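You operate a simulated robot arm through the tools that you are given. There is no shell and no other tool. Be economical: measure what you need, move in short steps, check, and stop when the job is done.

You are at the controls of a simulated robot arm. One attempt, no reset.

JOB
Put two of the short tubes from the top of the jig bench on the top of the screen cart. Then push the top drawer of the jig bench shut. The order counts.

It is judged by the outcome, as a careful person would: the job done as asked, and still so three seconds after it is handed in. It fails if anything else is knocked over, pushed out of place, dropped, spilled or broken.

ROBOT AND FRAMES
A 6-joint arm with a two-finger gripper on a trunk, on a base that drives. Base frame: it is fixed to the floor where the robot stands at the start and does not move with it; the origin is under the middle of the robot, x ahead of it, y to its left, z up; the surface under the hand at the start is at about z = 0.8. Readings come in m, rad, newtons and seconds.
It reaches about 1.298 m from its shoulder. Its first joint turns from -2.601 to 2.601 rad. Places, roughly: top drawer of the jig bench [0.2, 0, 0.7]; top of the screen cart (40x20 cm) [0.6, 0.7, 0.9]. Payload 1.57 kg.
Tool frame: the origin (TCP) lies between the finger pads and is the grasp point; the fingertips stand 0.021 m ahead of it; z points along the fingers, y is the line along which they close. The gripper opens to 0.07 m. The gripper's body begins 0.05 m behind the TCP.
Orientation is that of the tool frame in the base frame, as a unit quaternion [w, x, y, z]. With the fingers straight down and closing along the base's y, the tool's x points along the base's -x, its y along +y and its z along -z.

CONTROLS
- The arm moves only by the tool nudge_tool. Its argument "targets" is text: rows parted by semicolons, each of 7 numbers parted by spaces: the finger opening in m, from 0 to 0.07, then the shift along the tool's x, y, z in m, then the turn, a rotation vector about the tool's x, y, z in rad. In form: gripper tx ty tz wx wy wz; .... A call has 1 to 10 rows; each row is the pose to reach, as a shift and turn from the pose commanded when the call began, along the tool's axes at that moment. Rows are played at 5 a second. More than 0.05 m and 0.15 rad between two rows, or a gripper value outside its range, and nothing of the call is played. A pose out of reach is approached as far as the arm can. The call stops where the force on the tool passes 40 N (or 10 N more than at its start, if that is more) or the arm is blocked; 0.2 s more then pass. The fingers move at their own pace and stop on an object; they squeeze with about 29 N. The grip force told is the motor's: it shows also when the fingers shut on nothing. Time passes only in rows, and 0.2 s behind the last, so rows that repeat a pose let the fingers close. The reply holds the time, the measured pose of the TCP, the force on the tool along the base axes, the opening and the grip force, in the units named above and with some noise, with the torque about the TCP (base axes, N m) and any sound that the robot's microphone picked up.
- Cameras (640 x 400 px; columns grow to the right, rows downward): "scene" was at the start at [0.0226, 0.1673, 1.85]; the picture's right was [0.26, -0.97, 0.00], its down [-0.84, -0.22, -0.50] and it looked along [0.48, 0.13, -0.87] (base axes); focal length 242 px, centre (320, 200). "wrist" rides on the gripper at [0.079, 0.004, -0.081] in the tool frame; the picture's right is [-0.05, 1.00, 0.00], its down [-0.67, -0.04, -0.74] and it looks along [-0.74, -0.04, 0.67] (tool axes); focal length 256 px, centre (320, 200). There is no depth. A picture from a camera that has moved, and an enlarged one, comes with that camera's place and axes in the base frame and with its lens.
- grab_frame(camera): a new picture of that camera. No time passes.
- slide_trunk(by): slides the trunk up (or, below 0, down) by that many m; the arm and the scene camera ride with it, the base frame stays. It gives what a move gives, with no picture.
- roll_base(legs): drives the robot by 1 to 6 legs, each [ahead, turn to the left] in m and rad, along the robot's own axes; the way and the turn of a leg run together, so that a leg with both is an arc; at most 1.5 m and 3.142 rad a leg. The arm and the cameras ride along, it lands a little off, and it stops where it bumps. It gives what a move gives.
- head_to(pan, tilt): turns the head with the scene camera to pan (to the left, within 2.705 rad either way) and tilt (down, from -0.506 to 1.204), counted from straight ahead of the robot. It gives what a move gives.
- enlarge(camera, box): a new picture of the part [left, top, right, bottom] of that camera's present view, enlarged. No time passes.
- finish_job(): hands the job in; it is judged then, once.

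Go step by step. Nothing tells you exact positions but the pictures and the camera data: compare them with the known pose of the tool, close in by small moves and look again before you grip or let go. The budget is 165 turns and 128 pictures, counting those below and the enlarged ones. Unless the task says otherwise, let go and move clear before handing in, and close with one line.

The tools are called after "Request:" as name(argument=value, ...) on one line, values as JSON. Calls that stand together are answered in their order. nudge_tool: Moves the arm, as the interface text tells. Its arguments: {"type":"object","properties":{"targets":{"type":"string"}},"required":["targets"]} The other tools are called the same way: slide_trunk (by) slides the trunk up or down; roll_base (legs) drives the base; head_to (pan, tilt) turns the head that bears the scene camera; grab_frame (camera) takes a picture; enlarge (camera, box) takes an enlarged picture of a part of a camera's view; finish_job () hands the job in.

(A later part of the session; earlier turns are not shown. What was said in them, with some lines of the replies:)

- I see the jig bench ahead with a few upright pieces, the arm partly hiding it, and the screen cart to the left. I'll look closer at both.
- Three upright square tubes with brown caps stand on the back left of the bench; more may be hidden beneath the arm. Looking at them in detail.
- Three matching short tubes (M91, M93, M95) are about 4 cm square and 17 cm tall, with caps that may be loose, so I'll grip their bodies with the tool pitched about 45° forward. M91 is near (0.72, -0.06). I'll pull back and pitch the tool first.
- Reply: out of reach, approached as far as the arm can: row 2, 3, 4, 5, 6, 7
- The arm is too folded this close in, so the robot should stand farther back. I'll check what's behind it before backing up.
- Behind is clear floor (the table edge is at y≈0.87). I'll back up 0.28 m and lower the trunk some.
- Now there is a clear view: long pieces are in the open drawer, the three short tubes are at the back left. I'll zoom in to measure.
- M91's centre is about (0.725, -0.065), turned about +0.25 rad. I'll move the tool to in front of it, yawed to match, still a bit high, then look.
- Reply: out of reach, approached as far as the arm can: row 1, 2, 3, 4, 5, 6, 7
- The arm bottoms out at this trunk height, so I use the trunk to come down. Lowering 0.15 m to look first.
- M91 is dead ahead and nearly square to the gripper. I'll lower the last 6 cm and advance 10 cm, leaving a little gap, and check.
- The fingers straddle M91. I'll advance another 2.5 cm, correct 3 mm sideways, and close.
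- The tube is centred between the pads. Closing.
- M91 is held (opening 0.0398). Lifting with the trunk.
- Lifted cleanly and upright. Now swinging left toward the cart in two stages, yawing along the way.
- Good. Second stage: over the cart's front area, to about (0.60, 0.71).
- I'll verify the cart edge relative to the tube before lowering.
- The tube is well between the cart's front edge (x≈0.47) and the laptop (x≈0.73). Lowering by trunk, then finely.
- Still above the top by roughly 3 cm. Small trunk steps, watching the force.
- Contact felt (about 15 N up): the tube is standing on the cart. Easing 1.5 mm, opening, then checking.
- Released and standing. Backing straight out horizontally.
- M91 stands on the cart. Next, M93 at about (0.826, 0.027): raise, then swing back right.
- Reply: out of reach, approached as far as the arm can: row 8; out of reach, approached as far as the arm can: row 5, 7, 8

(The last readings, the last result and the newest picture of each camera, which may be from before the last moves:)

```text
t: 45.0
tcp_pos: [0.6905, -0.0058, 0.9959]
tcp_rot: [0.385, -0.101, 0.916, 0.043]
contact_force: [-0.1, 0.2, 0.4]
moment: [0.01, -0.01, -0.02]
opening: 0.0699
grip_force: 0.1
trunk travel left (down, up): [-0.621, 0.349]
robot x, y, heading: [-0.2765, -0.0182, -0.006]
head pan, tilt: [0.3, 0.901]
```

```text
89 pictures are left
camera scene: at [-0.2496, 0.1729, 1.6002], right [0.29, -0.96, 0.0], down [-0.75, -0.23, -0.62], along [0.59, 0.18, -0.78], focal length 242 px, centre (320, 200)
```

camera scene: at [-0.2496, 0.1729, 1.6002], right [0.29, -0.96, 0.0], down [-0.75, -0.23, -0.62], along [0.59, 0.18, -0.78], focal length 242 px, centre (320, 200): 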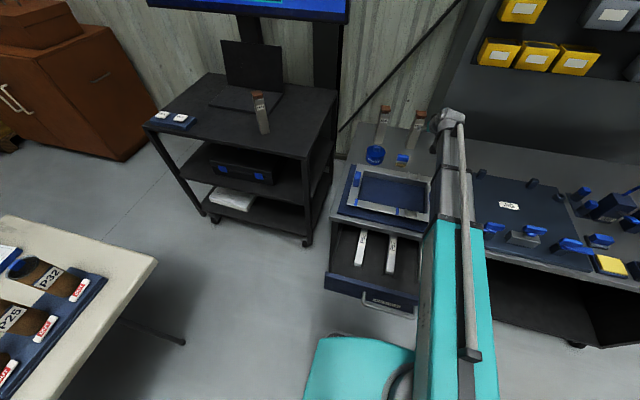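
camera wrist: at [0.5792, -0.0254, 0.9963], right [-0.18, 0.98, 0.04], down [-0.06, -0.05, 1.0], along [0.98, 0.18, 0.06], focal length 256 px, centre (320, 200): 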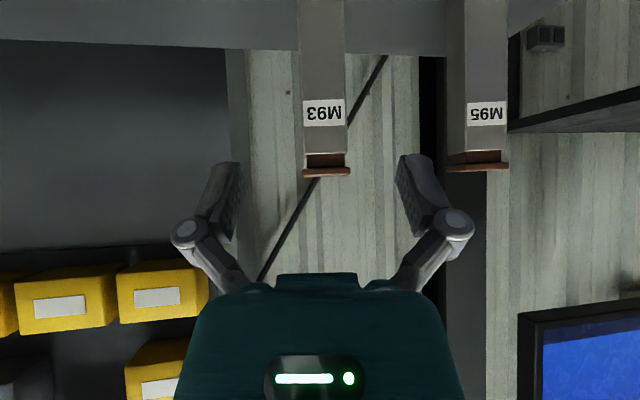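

M93 is dead ahead about 14 cm away and square. Lowering 10 cm, advancing 11 cm and checking.

Request:
slide_trunk(by=-0.1)

Request:
nudge_tool(targets="0.07 -0.025 -0.001 0.026 0 0 0; 0.07 -0.05 -0.002 0.052 0 0 0; 0.07 -0.077 -0.002 0.079 0 0 0; 0.07 -0.077 -0.002 0.079 0 0 0")

Request:
grab_frame(camera="wrist")

Request:
enlarge(camera="scene", box=[350, 60, 510, 180])

```text
t: 46.3
tcp_pos: [0.6896, -0.0049, 0.8962]
tcp_rot: [0.384, -0.1, 0.917, 0.043]
contact_force: [0.0, -0.5, 0.2]
moment: [-0.01, -0.01, -0.02]
opening: 0.07
grip_force: 0.1
trunk travel left (down, up): [-0.521, 0.449]
robot x, y, heading: [-0.2777, -0.0148, -0.003]
head pan, tilt: [0.3, 0.901]
```

```text
t: 47.3
tcp_pos: [0.7991, 0.0166, 0.8953]
tcp_rot: [0.385, -0.1, 0.917, 0.043]
contact_force: [-0.4, -0.4, -0.4]
moment: [0.0, 0.01, -0.02]
opening: 0.07
grip_force: 0.1
trunk travel left (down, up): [-0.521, 0.449]
robot x, y, heading: [-0.2821, -0.0195, -0.004]
head pan, tilt: [0.3, 0.901]
```

```text
88 pictures are left
camera wrist: at [0.6876, -0.003, 0.896], right [-0.18, 0.98, 0.04], down [-0.05, -0.05, 1.0], along [0.98, 0.18, 0.06], focal length 256 px, centre (320, 200)
```

wrist: 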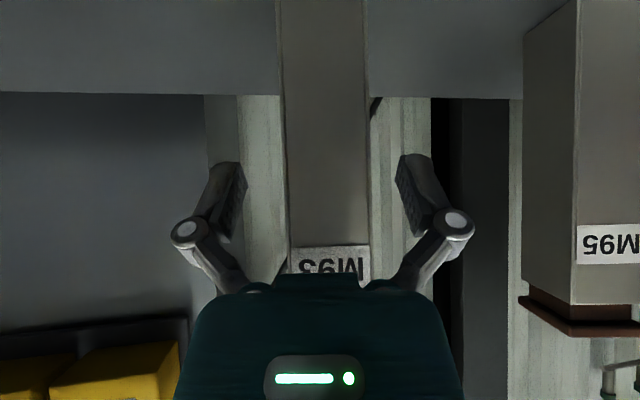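

```text
3.33 times, centred on (430, 120) of scene
camera zoom: at [-0.2493, 0.1729, 1.5002], right [0.29, -0.96, 0.0], down [-0.75, -0.23, -0.62], along [0.59, 0.18, -0.78], focal length 806 px, centre (-47, 467)
```

zoom: 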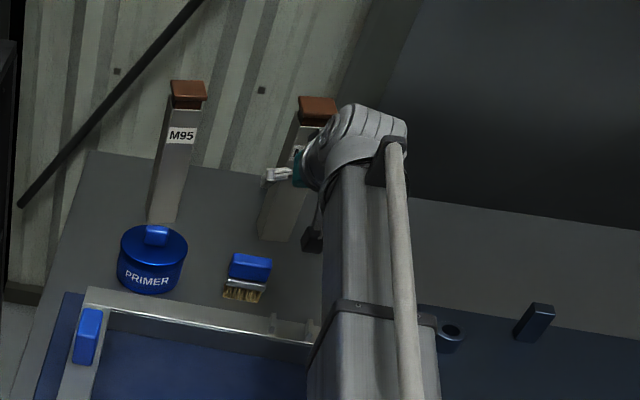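

Request:
nudge_tool(targets="0.07 -0.009 0.002 0.009 0 0 0; 0.07 -0.0182 0.002 0.0187 0 0 0; 0.07 -0.0182 0.002 0.0187 0 0 0")

Request:
grab_frame(camera="wrist")

```text
t: 48.1
tcp_pos: [0.8248, 0.0229, 0.8961]
tcp_rot: [0.384, -0.101, 0.917, 0.043]
contact_force: [0.1, 0.0, -0.3]
moment: [0.0, -0.03, 0.0]
opening: 0.0699
grip_force: 0.0
trunk travel left (down, up): [-0.521, 0.449]
robot x, y, heading: [-0.2812, -0.0224, -0.004]
head pan, tilt: [0.3, 0.901]
```

```text
86 pictures are left
camera wrist: at [0.7128, 0.0032, 0.8962], right [-0.18, 0.98, 0.04], down [-0.06, -0.05, 1.0], along [0.98, 0.18, 0.06], focal length 256 px, centre (320, 200)
```

wrist: 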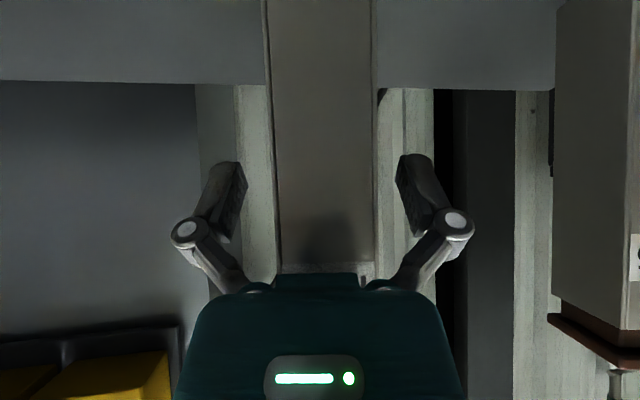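

M93 is centred between the pads. Closing and lifting.

Request:
nudge_tool(targets="0.045 0 0 0 0 0 0; 0.03 0 0 0 0 0 0; 0.03 0 0 0 0 0 0; 0.03 0 0 0 0 0 0; 0.03 0 0 0 0 0 0")

Request:
slide_trunk(by=0.05)

Request:
grab_frame(camera="wrist")

```text
t: 49.3
tcp_pos: [0.8235, 0.0224, 0.8954]
tcp_rot: [0.384, -0.1, 0.917, 0.042]
contact_force: [0.9, 1.6, 2.7]
moment: [0.22, -0.07, 0.01]
opening: 0.0396
grip_force: 29.4
trunk travel left (down, up): [-0.521, 0.449]
robot x, y, heading: [-0.2763, -0.0204, 0.0]
head pan, tilt: [0.3, 0.901]
```

```text
t: 50.2
tcp_pos: [0.8249, 0.024, 0.9448]
tcp_rot: [0.385, -0.101, 0.917, 0.043]
contact_force: [1.0, 0.2, -3.9]
moment: [-0.03, 0.02, 0.04]
opening: 0.0398
grip_force: 29.0
trunk travel left (down, up): [-0.571, 0.399]
robot x, y, heading: [-0.2807, -0.0198, 0.001]
head pan, tilt: [0.3, 0.901]
```

```text
85 pictures are left
camera wrist: at [0.7132, 0.0032, 0.9456], right [-0.18, 0.98, 0.04], down [-0.05, -0.05, 1.0], along [0.98, 0.18, 0.06], focal length 256 px, centre (320, 200)
```

wrist: 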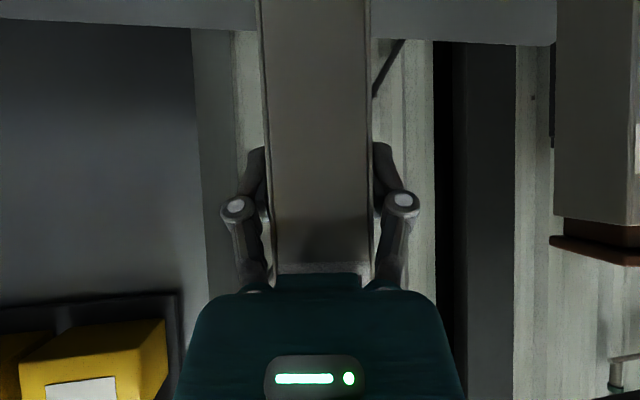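

M93 is held. Raising fully, then swinging toward the cart.

Request:
slide_trunk(by=0.25)

Request:
nudge_tool(targets="0.03 0.0079 0.0447 -0.008 -0.0238 0 -0.0233; 0.03 0.0158 0.0893 -0.0159 -0.0477 0 -0.0467; 0.03 0.0237 0.134 -0.0239 -0.0715 0 -0.07; 0.03 0.0317 0.1787 -0.0319 -0.0953 0 -0.0933; 0.03 0.0396 0.2233 -0.0398 -0.119 0 -0.1167; 0.03 0.0475 0.268 -0.0478 -0.143 0 -0.14; 0.03 0.0475 0.268 -0.0478 -0.143 0 -0.14")

```text
t: 52.8
tcp_pos: [0.8236, 0.023, 1.1955]
tcp_rot: [0.384, -0.101, 0.917, 0.043]
contact_force: [0.0, 0.8, -3.2]
moment: [-0.02, 0.02, 0.04]
opening: 0.0396
grip_force: 28.9
trunk travel left (down, up): [-0.821, 0.149]
robot x, y, heading: [-0.2777, -0.0212, -0.006]
head pan, tilt: [0.3, 0.901]
```

```text
t: 54.4
tcp_pos: [0.6986, 0.2693, 1.1963]
tcp_rot: [0.379, -0.191, 0.902, 0.081]
contact_force: [-0.9, -0.2, -3.9]
moment: [-0.01, 0.02, 0.02]
opening: 0.0399
grip_force: 29.2
trunk travel left (down, up): [-0.821, 0.149]
robot x, y, heading: [-0.2813, -0.0205, -0.004]
head pan, tilt: [0.3, 0.901]
```

Request:
nudge_tool(targets="0.03 -0.0009 0.0449 0.001 -0.0204 0 -0.02; 0.03 -0.0017 0.0897 0.002 -0.0409 0 -0.04; 0.03 -0.0026 0.1346 0.003 -0.0613 0 -0.06; 0.03 -0.0034 0.1794 0.004 -0.0817 0 -0.08; 0.03 -0.0043 0.2243 0.005 -0.102 0 -0.1; 0.03 -0.0051 0.2691 0.006 -0.1226 0 -0.12; 0.03 -0.006 0.314 0.007 -0.143 0 -0.14; 0.03 -0.006 0.314 0.007 -0.143 0 -0.14")

Request:
enlarge(camera="scene", box=[170, 70, 370, 195])

Request:
grab_frame(camera="wrist")

```text
t: 56.2
tcp_pos: [0.5816, 0.5604, 1.1952]
tcp_rot: [0.367, -0.281, 0.879, 0.118]
contact_force: [-1.2, -0.1, -4.2]
moment: [0.0, -0.01, -0.03]
opening: 0.0397
grip_force: 29.1
trunk travel left (down, up): [-0.821, 0.149]
robot x, y, heading: [-0.2783, -0.0169, -0.007]
head pan, tilt: [0.3, 0.901]
```

```text
3.20 times, centred on (270, 132) of scene
camera zoom: at [-0.2491, 0.1734, 1.8001], right [0.29, -0.96, 0.0], down [-0.75, -0.23, -0.62], along [0.59, 0.18, -0.78], focal length 774 px, centre (480, 416)
```

zoom: 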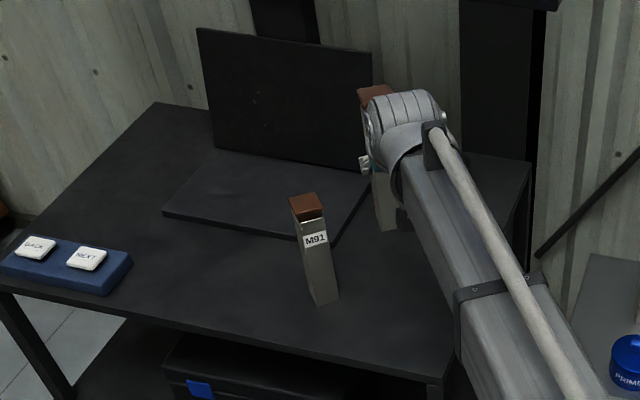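

```text
83 pictures are left
camera wrist: at [0.4876, 0.4997, 1.1958], right [-0.55, 0.84, 0.04], down [-0.03, -0.07, 1.0], along [0.84, 0.55, 0.06], focal length 256 px, centre (320, 200)
```

wrist: 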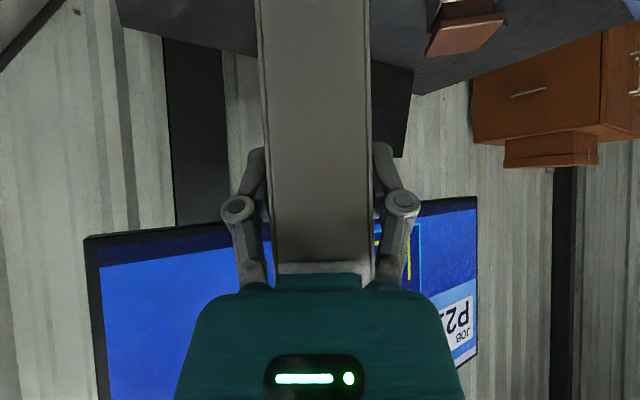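

Positioned at (0.58, 0.56), clear of M91. Lowering to just above contact.

Request:
slide_trunk(by=-0.19)

Request:
grab_frame(camera="scene")

Request:
slide_trunk(by=-0.008)

```text
t: 58.3
tcp_pos: [0.5818, 0.5603, 1.0042]
tcp_rot: [0.367, -0.281, 0.879, 0.118]
contact_force: [0.4, -0.5, -4.7]
moment: [0.02, 0.02, -0.01]
opening: 0.0398
grip_force: 29.2
trunk travel left (down, up): [-0.631, 0.339]
robot x, y, heading: [-0.2786, -0.0236, 0.004]
head pan, tilt: [0.3, 0.901]
```

```text
82 pictures are left
camera scene: at [-0.2492, 0.1732, 1.6102], right [0.29, -0.96, 0.0], down [-0.75, -0.23, -0.62], along [0.59, 0.18, -0.78], focal length 242 px, centre (320, 200)
```

scene: 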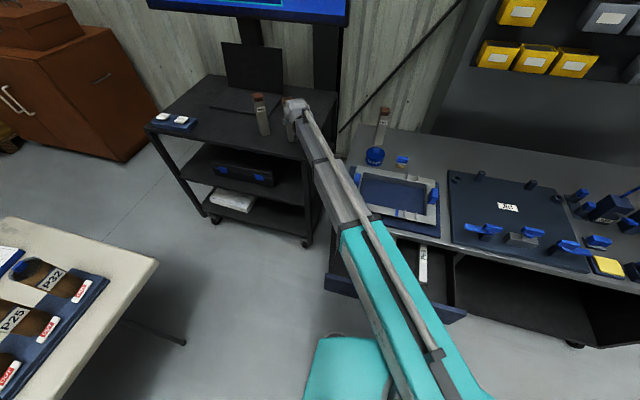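

```text
t: 58.8
tcp_pos: [0.5814, 0.5615, 0.9967]
tcp_rot: [0.367, -0.281, 0.879, 0.118]
contact_force: [-0.4, -0.6, -4.0]
moment: [0.01, 0.02, 0.0]
opening: 0.0398
grip_force: 28.9
trunk travel left (down, up): [-0.623, 0.347]
robot x, y, heading: [-0.2787, -0.0222, -0.007]
head pan, tilt: [0.3, 0.901]
```

Request:
slide_trunk(by=-0.002)

```text
t: 59.4
tcp_pos: [0.5816, 0.5607, 0.9962]
tcp_rot: [0.37, -0.28, 0.878, 0.118]
contact_force: [0.9, 1.2, 3.1]
moment: [0.25, -0.17, -0.04]
opening: 0.0399
grip_force: 28.2
trunk travel left (down, up): [-0.621, 0.349]
robot x, y, heading: [-0.2783, -0.0209, -0.003]
head pan, tilt: [0.3, 0.901]
```

Touching down with light load. Opening, then backing straight out.

Request:
nudge_tool(targets="0.045 0 0 0 0 0 0; 0.06 0 0 0 0 0 0; 0.07 0 0 0 0 0 0; 0.07 0 0 0 0 0 0")

Request:
nudge_tool(targets="0.07 0.021 0 -0.0215 0 0 0; 0.07 0.042 0 -0.043 0 0 0; 0.07 0.063 0 -0.0645 0 0 0; 0.07 0.0837 0 -0.0858 0 0 0; 0.07 0.0837 0 -0.0858 0 0 0")

Request:
grab_frame(camera="wrist")

Request:
grab_frame(camera="scene")

```text
t: 60.4
tcp_pos: [0.5807, 0.5616, 0.9949]
tcp_rot: [0.368, -0.281, 0.878, 0.118]
contact_force: [0.0, -0.5, 0.3]
moment: [0.06, -0.01, 0.05]
opening: 0.0702
grip_force: 0.2
trunk travel left (down, up): [-0.621, 0.349]
robot x, y, heading: [-0.2806, -0.0195, -0.001]
head pan, tilt: [0.3, 0.901]
```

```text
t: 61.6
tcp_pos: [0.4826, 0.4916, 0.9954]
tcp_rot: [0.368, -0.281, 0.878, 0.119]
contact_force: [0.2, 0.2, 0.5]
moment: [-0.02, 0.0, 0.0]
opening: 0.07
grip_force: 0.1
trunk travel left (down, up): [-0.621, 0.349]
robot x, y, heading: [-0.2845, -0.0199, -0.004]
head pan, tilt: [0.3, 0.901]
```

```text
81 pictures are left
camera wrist: at [0.3876, 0.4298, 0.9964], right [-0.55, 0.83, 0.04], down [-0.03, -0.07, 1.0], along [0.84, 0.55, 0.06], focal length 256 px, centre (320, 200)
```

wrist: 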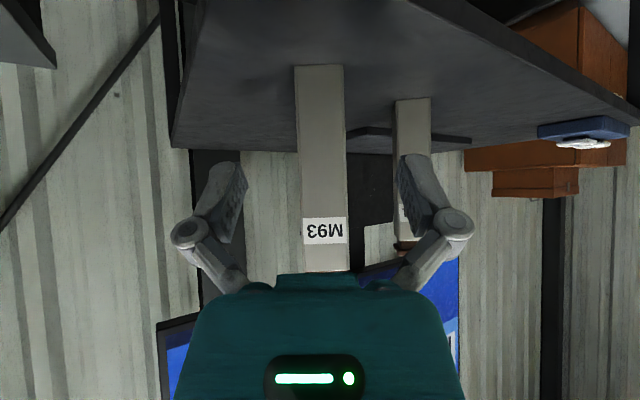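

```text
80 pictures are left
camera scene: at [-0.2498, 0.1728, 1.6002], right [0.29, -0.96, 0.0], down [-0.75, -0.23, -0.62], along [0.59, 0.18, -0.78], focal length 242 px, centre (320, 200)
```

scene: 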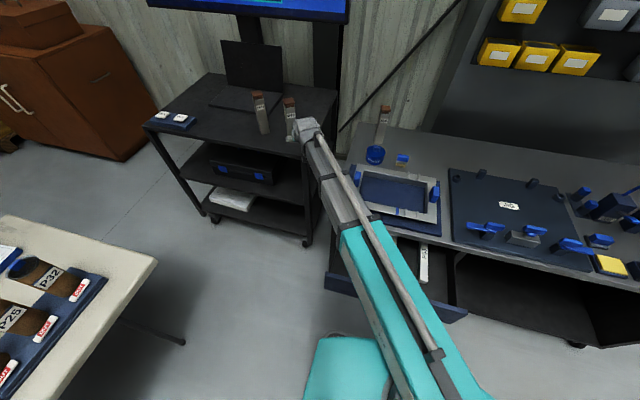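

Both tubes stand on the cart. Now the drawer: I'll bring the arm back to centre and then drive back so I can push the drawer front (x≈0.07, y from -0.25 to 0.25).

Request:
slide_trunk(by=0.1)

Request:
nudge_tool(targets="0.07 0.021 -0.0387 -0.0215 0.0443 0 0.0434; 0.07 0.042 -0.0774 -0.0431 0.0886 0 0.0868; 0.07 0.063 -0.116 -0.0646 0.133 0 0.130; 0.07 0.084 -0.155 -0.0862 0.177 0 0.174; 0.07 0.105 -0.1935 -0.1077 0.2215 0 0.217; 0.07 0.126 -0.232 -0.129 0.266 0 0.26; 0.05 0.147 -0.271 -0.151 0.31 0 0.304; 0.03 0.168 -0.31 -0.172 0.354 0 0.347; 0.01 0.189 -0.348 -0.194 0.399 0 0.391; 0 0.21 -0.387 -0.2154 0.443 0 0.434")

Request:
roll_base(legs=[[-0.6, 0]])

Request:
grab_frame(camera="scene")

Request:
grab_frame(camera="wrist")

```text
t: 62.9
tcp_pos: [0.4812, 0.4914, 1.0951]
tcp_rot: [0.368, -0.281, 0.878, 0.119]
contact_force: [0.0, -0.5, 0.8]
moment: [0.02, 0.02, -0.01]
opening: 0.0699
grip_force: 0.0
trunk travel left (down, up): [-0.721, 0.249]
robot x, y, heading: [-0.2794, -0.0189, -0.004]
head pan, tilt: [0.3, 0.901]
```

```text
t: 65.1
tcp_pos: [0.4639, 0.0034, 1.0954]
tcp_rot: [0.386, 0.001, 0.922, 0.0]
contact_force: [-0.1, 0.8, 0.3]
moment: [0.01, -0.01, 0.0]
opening: 0.0001
grip_force: 23.0
out of reach, approached as far as the arm can: row 1
trunk travel left (down, up): [-0.721, 0.249]
robot x, y, heading: [-0.2773, -0.0217, 0.001]
head pan, tilt: [0.3, 0.901]
```

```text
t: 69.2
tcp_pos: [-0.1477, 0.0014, 1.0957]
tcp_rot: [0.386, 0.003, 0.922, -0.002]
contact_force: [0.6, 0.3, -0.5]
moment: [0.06, 0.0, 0.02]
opening: 0.0
grip_force: 28.5
trunk travel left (down, up): [-0.721, 0.249]
robot x, y, heading: [-0.8936, -0.0178, -0.006]
head pan, tilt: [0.3, 0.901]
```

```text
79 pictures are left
camera scene: at [-0.8602, 0.1749, 1.7002], right [0.29, -0.96, 0.0], down [-0.75, -0.23, -0.62], along [0.59, 0.18, -0.78], focal length 242 px, centre (320, 200)
```

scene: 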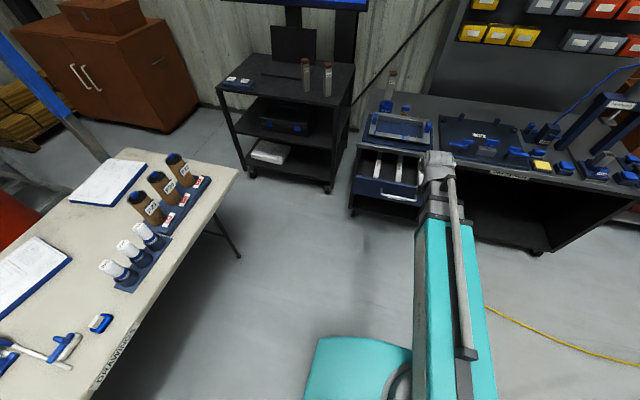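

```text
78 pictures are left
camera wrist: at [-0.2608, 0.0067, 1.0963], right [0.04, 1.0, 0.04], down [-0.06, -0.04, 1.0], along [1.0, -0.05, 0.06], focal length 256 px, centre (320, 200)
```

wrist: 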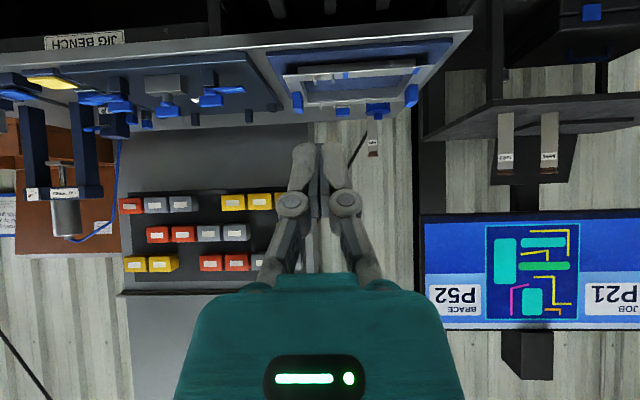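

Request:
enlarge(camera="scene", box=[340, 90, 470, 230])

Request:
slide_trunk(by=-0.3)

Request:
grab_frame(camera="wrist")

```text
2.86 times, centred on (405, 160) of scene
camera zoom: at [-0.8602, 0.1749, 1.7002], right [0.29, -0.96, 0.0], down [-0.75, -0.23, -0.62], along [0.59, 0.18, -0.78], focal length 691 px, centre (77, 314)
```

zoom: 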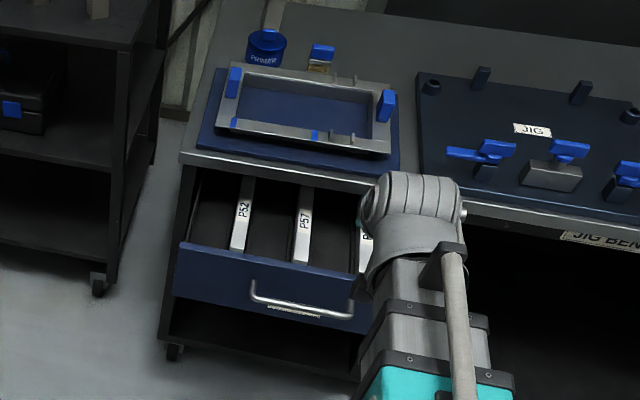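

```text
t: 72.2
tcp_pos: [-0.1482, 0.0012, 0.7942]
tcp_rot: [0.386, 0.002, 0.922, -0.001]
contact_force: [-0.4, -0.6, 0.1]
moment: [0.02, 0.0, 0.01]
opening: 0.0002
grip_force: 29.1
trunk travel left (down, up): [-0.421, 0.549]
robot x, y, heading: [-0.8915, -0.0161, -0.01]
head pan, tilt: [0.3, 0.901]
```

```text
76 pictures are left
camera wrist: at [-0.2608, 0.0067, 0.7963], right [0.04, 1.0, 0.04], down [-0.06, -0.04, 1.0], along [1.0, -0.05, 0.06], focal length 256 px, centre (320, 200)
```

wrist: 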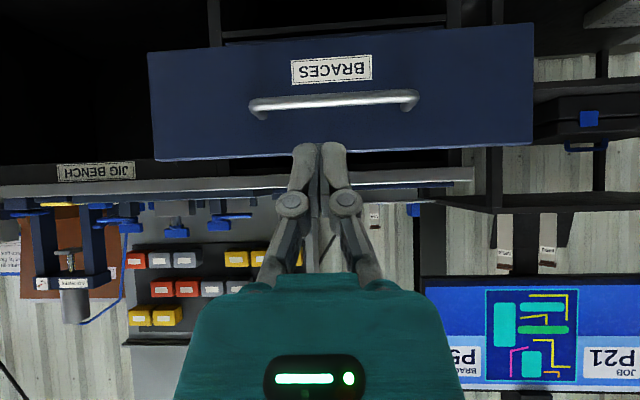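

The drawer front ("BRACES") spans z≈0.62–0.76 with the handle at z≈0.70, y≈0.01. I'll push with closed fingertips on the panel above the handle at z≈0.735. Lowering and approaching.

Request:
slide_trunk(by=-0.046)

Request:
nudge_tool(targets="0 -0.03 0 0.0305 0 0 0; 0 -0.06 0 0.061 0 0 0; 0 -0.09 0 0.0915 0 0 0; 0 -0.115 0 0.117 0 0 0; 0 -0.115 0 0.117 0 0 0")

Request:
grab_frame(camera="wrist")

Request:
enlarge(camera="scene", box=[340, 50, 500, 190])

```text
t: 73.1
tcp_pos: [-0.1486, 0.001, 0.7498]
tcp_rot: [0.386, 0.002, 0.923, -0.001]
contact_force: [0.7, -0.3, 0.2]
moment: [-0.02, -0.02, 0.0]
opening: 0.0
grip_force: 28.9
trunk travel left (down, up): [-0.375, 0.595]
robot x, y, heading: [-0.89, -0.0177, -0.012]
head pan, tilt: [0.3, 0.901]
```

```text
t: 74.3
tcp_pos: [0.0168, -0.0007, 0.7482]
tcp_rot: [0.385, 0.003, 0.923, -0.001]
contact_force: [0.9, -0.4, 0.5]
moment: [0.03, 0.01, 0.0]
opening: 0.0002
grip_force: 28.4
trunk travel left (down, up): [-0.375, 0.595]
robot x, y, heading: [-0.8883, -0.0152, -0.016]
head pan, tilt: [0.3, 0.901]
```

```text
75 pictures are left
camera wrist: at [-0.0966, 0.0048, 0.7501], right [0.04, 1.0, 0.04], down [-0.06, -0.04, 1.0], along [1.0, -0.05, 0.06], focal length 256 px, centre (320, 200)
```

wrist: 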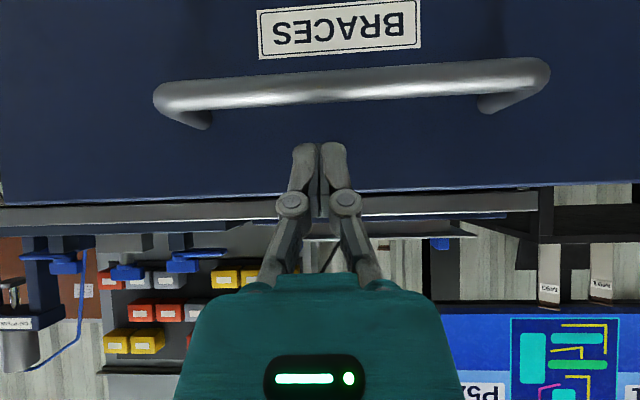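

```text
2.86 times, centred on (420, 120) of scene
camera zoom: at [-0.86, 0.1749, 1.3542], right [0.29, -0.96, 0.0], down [-0.75, -0.23, -0.62], along [0.59, 0.18, -0.78], focal length 691 px, centre (34, 429)
```

zoom: 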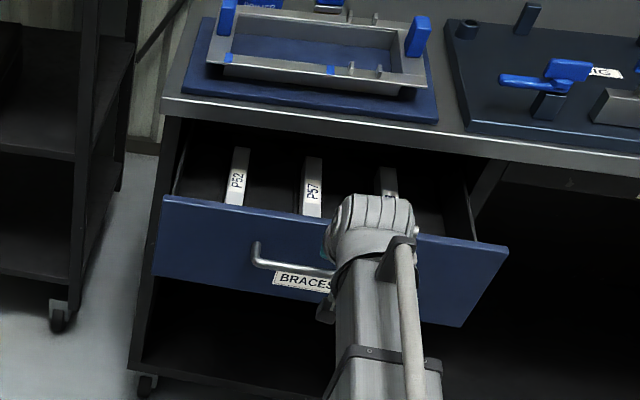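

Fingertips will land between handle and panel top. Pushing gently forward.

Request:
nudge_tool(targets="0 -0.014 0 0.0142 0 0 0; 0 -0.028 0 0.0285 0 0 0; 0 -0.042 0 0.0427 0 0 0; 0 -0.056 0 0.057 0 0 0; 0 -0.07 0 0.0712 0 0 0; 0 -0.084 0 0.0854 0 0 0")

Request:
grab_frame(camera="wrist")

Request:
enlarge(camera="scene", box=[340, 50, 500, 190])

```text
t: 75.7
tcp_pos: [0.1382, -0.0012, 0.7491]
tcp_rot: [0.385, 0.004, 0.923, -0.001]
contact_force: [-0.3, -0.6, 0.1]
moment: [-0.01, -0.03, -0.01]
opening: 0.0
grip_force: 28.3
trunk travel left (down, up): [-0.375, 0.595]
robot x, y, heading: [-0.8934, -0.0171, -0.007]
head pan, tilt: [0.3, 0.901]
```

```text
73 pictures are left
camera wrist: at [0.0245, 0.0036, 0.7501], right [0.04, 1.0, 0.04], down [-0.06, -0.03, 1.0], along [1.0, -0.05, 0.06], focal length 256 px, centre (320, 200)
```

wrist: 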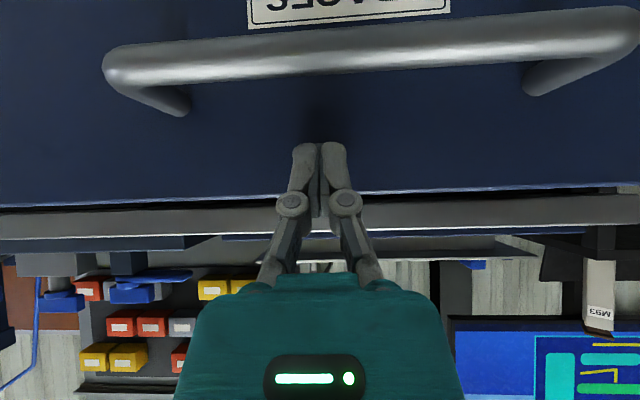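

```text
2.86 times, centred on (420, 120) of scene
camera zoom: at [-0.86, 0.1749, 1.3542], right [0.29, -0.96, 0.0], down [-0.75, -0.23, -0.62], along [0.59, 0.18, -0.78], focal length 691 px, centre (34, 429)
```

zoom: 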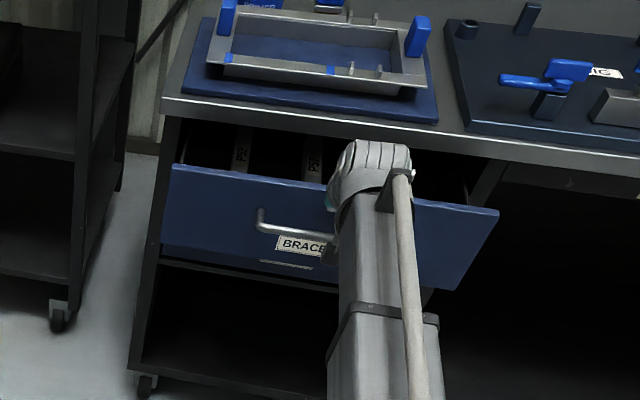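

The drawer slides smoothly. Continuing.

Request:
nudge_tool(targets="0 -0.011 0 0.0112 0 0 0; 0 -0.022 0 0.0223 0 0 0; 0 -0.033 0 0.0335 0 0 0; 0 -0.044 0 0.0446 0 0 0; 0 -0.053 0 0.0537 0 0 0; 0 -0.060 0 0.0608 0 0 0")

Request:
grab_frame(camera="wrist")

Request:
enlarge(camera="scene", box=[340, 50, 500, 190])

```text
t: 77.1
tcp_pos: [0.2214, -0.0022, 0.7494]
tcp_rot: [0.387, 0.003, 0.922, -0.002]
contact_force: [0.7, -0.6, -0.2]
moment: [-0.01, 0.0, 0.01]
opening: 0.0002
grip_force: 28.2
trunk travel left (down, up): [-0.375, 0.595]
robot x, y, heading: [-0.8963, -0.0178, -0.014]
head pan, tilt: [0.3, 0.901]
```

```text
71 pictures are left
camera wrist: at [0.1091, 0.004, 0.7501], right [0.04, 1.0, 0.04], down [-0.06, -0.04, 1.0], along [1.0, -0.05, 0.06], focal length 256 px, centre (320, 200)
```

wrist: 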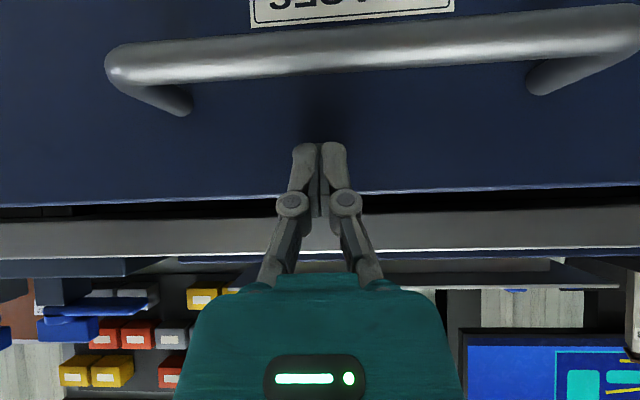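

```text
2.86 times, centred on (420, 120) of scene
camera zoom: at [-0.86, 0.1749, 1.3542], right [0.29, -0.96, 0.0], down [-0.75, -0.23, -0.62], along [0.59, 0.18, -0.78], focal length 691 px, centre (34, 429)
```

zoom: 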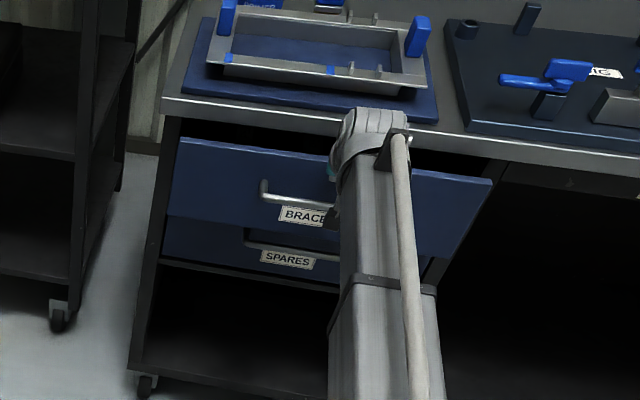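

Request:
nudge_tool(targets="0 -0.006 0 0.0061 0 0 0; 0 -0.012 0 0.0122 0 0 0; 0 -0.018 0 0.0183 0 0 0; 0 -0.024 0 0.0243 0 0 0; 0 -0.03 0 0.0304 0 0 0")

Request:
grab_frame(camera="wrist")

Request:
enlarge(camera="scene", box=[340, 50, 500, 190])

```text
t: 78.3
tcp_pos: [0.2642, -0.0019, 0.7487]
tcp_rot: [0.385, 0.004, 0.923, -0.002]
contact_force: [-0.2, 0.9, -1.0]
moment: [-0.02, 0.0, 0.02]
opening: 0.0
grip_force: 28.9
trunk travel left (down, up): [-0.375, 0.595]
robot x, y, heading: [-0.8871, -0.0165, -0.01]
head pan, tilt: [0.3, 0.901]
```

```text
69 pictures are left
camera wrist: at [0.1516, 0.0044, 0.7501], right [0.04, 1.0, 0.04], down [-0.06, -0.04, 1.0], along [1.0, -0.05, 0.06], focal length 256 px, centre (320, 200)
```

wrist: 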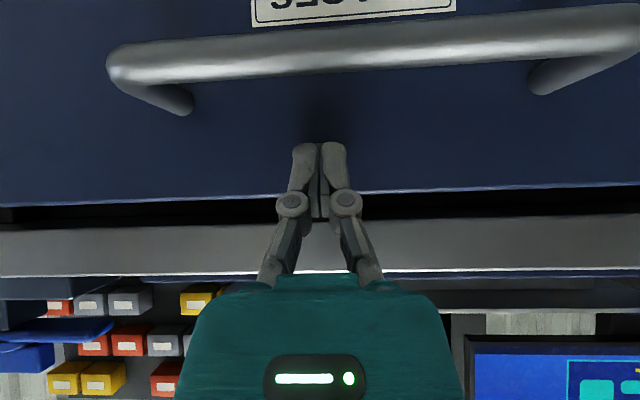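

```text
2.86 times, centred on (420, 120) of scene
camera zoom: at [-0.86, 0.1749, 1.3542], right [0.29, -0.96, 0.0], down [-0.75, -0.23, -0.62], along [0.59, 0.18, -0.78], focal length 691 px, centre (34, 429)
```

zoom: 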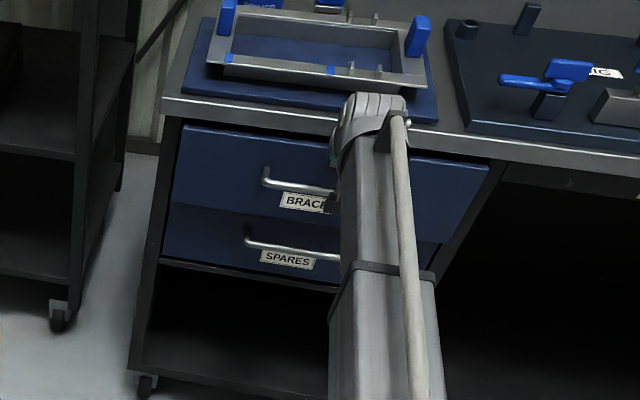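

Nearly there; continuing in small steps until it meets its stop.

Request:
nudge_tool(targets="0 -0.004 0 0.0041 0 0 0; 0 -0.008 0 0.0081 0 0 0; 0 -0.012 0 0.0122 0 0 0; 0 -0.016 0 0.0162 0 0 0; 0 -0.02 0 0.0203 0 0 0")

Request:
grab_frame(camera="wrist")

Request:
enlarge(camera="scene", box=[340, 50, 500, 190])

```text
t: 79.5
tcp_pos: [0.2927, -0.0008, 0.7492]
tcp_rot: [0.387, 0.003, 0.922, -0.002]
contact_force: [0.0, 1.1, -0.5]
moment: [0.01, -0.01, -0.02]
opening: 0.0
grip_force: 28.3
trunk travel left (down, up): [-0.375, 0.595]
robot x, y, heading: [-0.8916, -0.0152, -0.007]
head pan, tilt: [0.3, 0.901]
```

```text
67 pictures are left
camera wrist: at [0.1796, 0.0042, 0.75], right [0.04, 1.0, 0.04], down [-0.06, -0.04, 1.0], along [1.0, -0.05, 0.06], focal length 256 px, centre (320, 200)
```

wrist: 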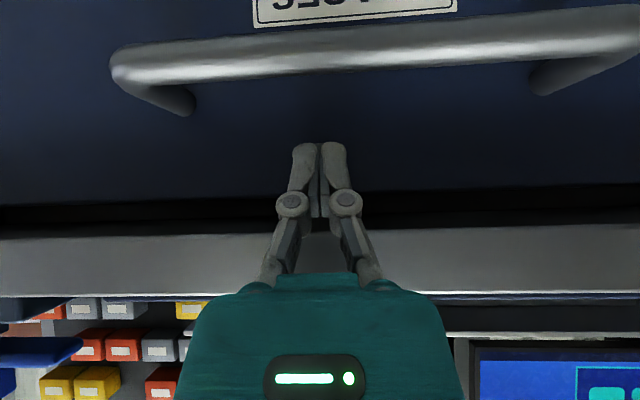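

```text
2.86 times, centred on (420, 120) of scene
camera zoom: at [-0.8599, 0.1749, 1.3542], right [0.29, -0.96, 0.0], down [-0.75, -0.23, -0.62], along [0.59, 0.18, -0.78], focal length 691 px, centre (34, 429)
```

zoom: 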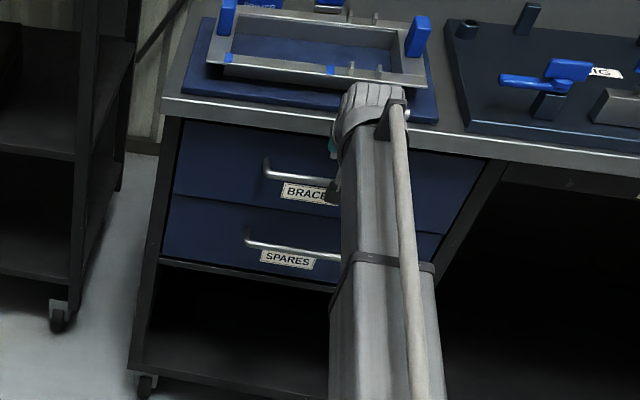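

Request:
nudge_tool(targets="0 -0.003 0 0.003 0 0 0; 0 -0.006 0 0.0061 0 0 0; 0 -0.009 0 0.0091 0 0 0; 0 -0.009 0 0.0091 0 0 0")

Request:
enlarge(camera="wrist", box=[220, 120, 420, 300])

Request:
enlarge(camera="scene", box=[360, 60, 480, 150])

```text
t: 80.7
tcp_pos: [0.3016, -0.0021, 0.7485]
tcp_rot: [0.381, 0.004, 0.925, -0.002]
contact_force: [-6.2, -0.2, 1.2]
moment: [0.0, 0.0, 0.01]
opening: 0.0003
grip_force: 29.0
trunk travel left (down, up): [-0.375, 0.595]
robot x, y, heading: [-0.8939, -0.0168, -0.008]
head pan, tilt: [0.3, 0.901]
stopped in row 4: the force on the tool passed its limit at 41 N (the readings are from after the stop); the commanded pose is now the measured one
```

```text
2.22 times, centred on (320, 210) of wrist
camera zoom: at [0.1878, 0.0044, 0.7507], right [0.04, 1.0, 0.04], down [-0.05, -0.04, 1.0], along [1.0, -0.05, 0.05], focal length 569 px, centre (320, 178)
```

zoom: 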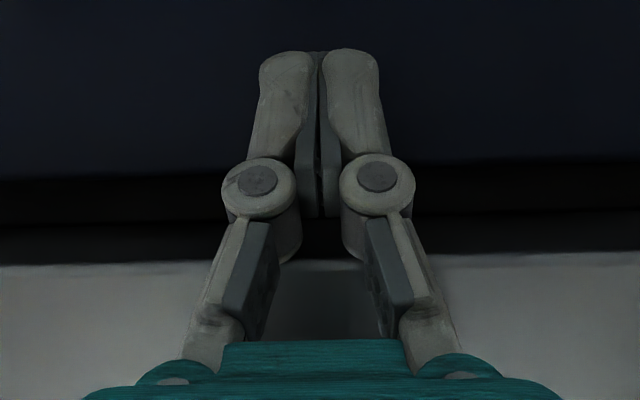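

```text
4.44 times, centred on (420, 105) of scene
camera zoom: at [-0.8609, 0.1749, 1.3544], right [0.29, -0.96, 0.0], down [-0.75, -0.23, -0.62], along [0.6, 0.18, -0.78], focal length 1075 px, centre (-124, 622)
```

zoom: 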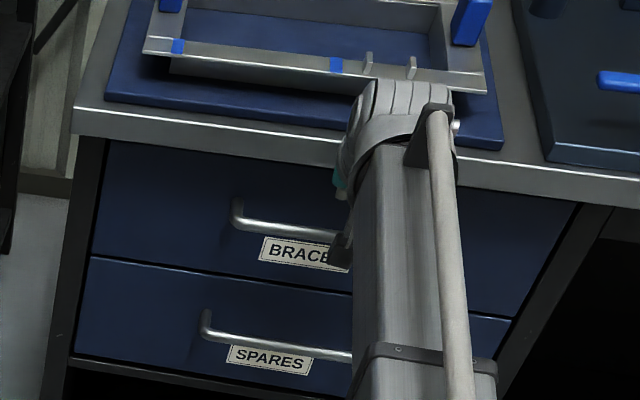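

Hit a stop at 41 N, and the front looks flush with the lower drawer. Backing off straight to confirm.

Request:
nudge_tool(targets="0 0.02 0 -0.0203 0 0 0; 0 0.05 0 -0.0507 0 0 0; 0 0.08 0 -0.081 0 0 0; 0 0.11 0 -0.111 0 0 0; 0 0.14 0 -0.142 0 0 0; 0 0.17 0 -0.172 0 0 0")

Request:
grab_frame(camera="wrist")

Request:
enlarge(camera="scene", box=[360, 60, 480, 150])

```text
t: 82.1
tcp_pos: [0.0574, -0.0026, 0.7475]
tcp_rot: [0.382, 0.003, 0.924, -0.001]
contact_force: [0.7, 0.8, -0.6]
moment: [0.03, -0.01, -0.03]
opening: 0.0
grip_force: 28.5
out of reach, approached as far as the arm can: row 3
trunk travel left (down, up): [-0.375, 0.595]
robot x, y, heading: [-0.8928, -0.0204, -0.006]
head pan, tilt: [0.3, 0.901]
```

```text
63 pictures are left
camera wrist: at [-0.0539, 0.0043, 0.7499], right [0.04, 1.0, 0.04], down [-0.05, -0.03, 1.0], along [1.0, -0.05, 0.05], focal length 256 px, centre (320, 200)
```

wrist: 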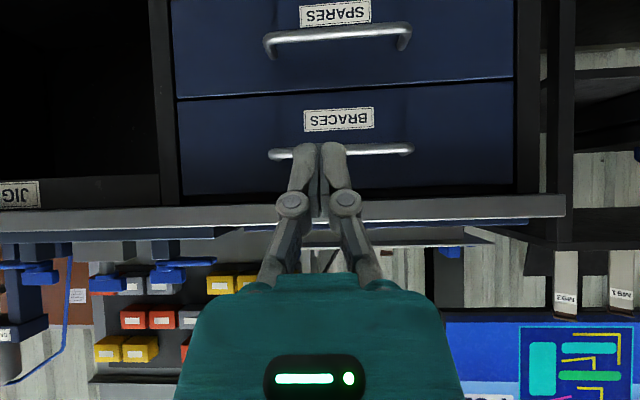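

```text
4.44 times, centred on (420, 105) of scene
camera zoom: at [-0.86, 0.1749, 1.3542], right [0.29, -0.96, 0.0], down [-0.75, -0.23, -0.62], along [0.59, 0.18, -0.78], focal length 1075 px, centre (-124, 622)
```

zoom: 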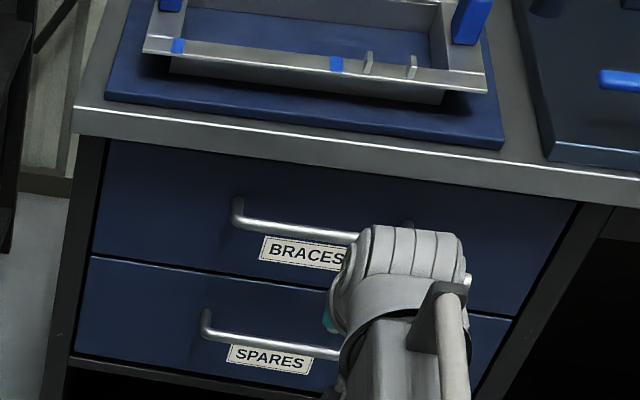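

The drawer is flush with the one below it. One last overview before handing in.

Request:
head_to(pan=0.4, tilt=0.5)

Request:
grab_frame(camera="scene")

```text
t: 83.0
tcp_pos: [0.0597, -0.0004, 0.7474]
tcp_rot: [0.381, 0.003, 0.924, -0.002]
contact_force: [-0.2, 0.0, -0.6]
moment: [0.03, 0.02, -0.01]
opening: 0.0
grip_force: 28.3
trunk travel left (down, up): [-0.375, 0.595]
robot x, y, heading: [-0.8952, -0.0166, -0.011]
head pan, tilt: [0.4, 0.499]
```

```text
61 pictures are left
camera scene: at [-0.8484, 0.1879, 1.388], right [0.38, -0.92, 0.0], down [-0.44, -0.18, -0.88], along [0.81, 0.33, -0.48], focal length 242 px, centre (320, 200)
```

scene: 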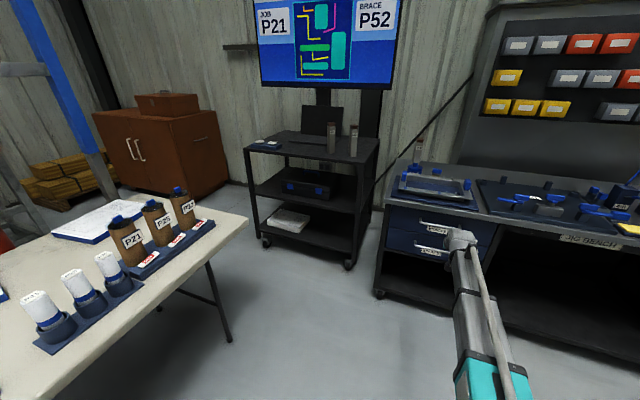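

Both tubes stand on the cart, the top drawer is shut, and nothing else looks disturbed. Handing in.

Request:
finish_job()

```text
The job is handed in.
```

The job is handed in: short tubes M91 and M93 are standing on top of the screen cart, and the jig bench's top drawer was then pushed shut, flush with the one below.
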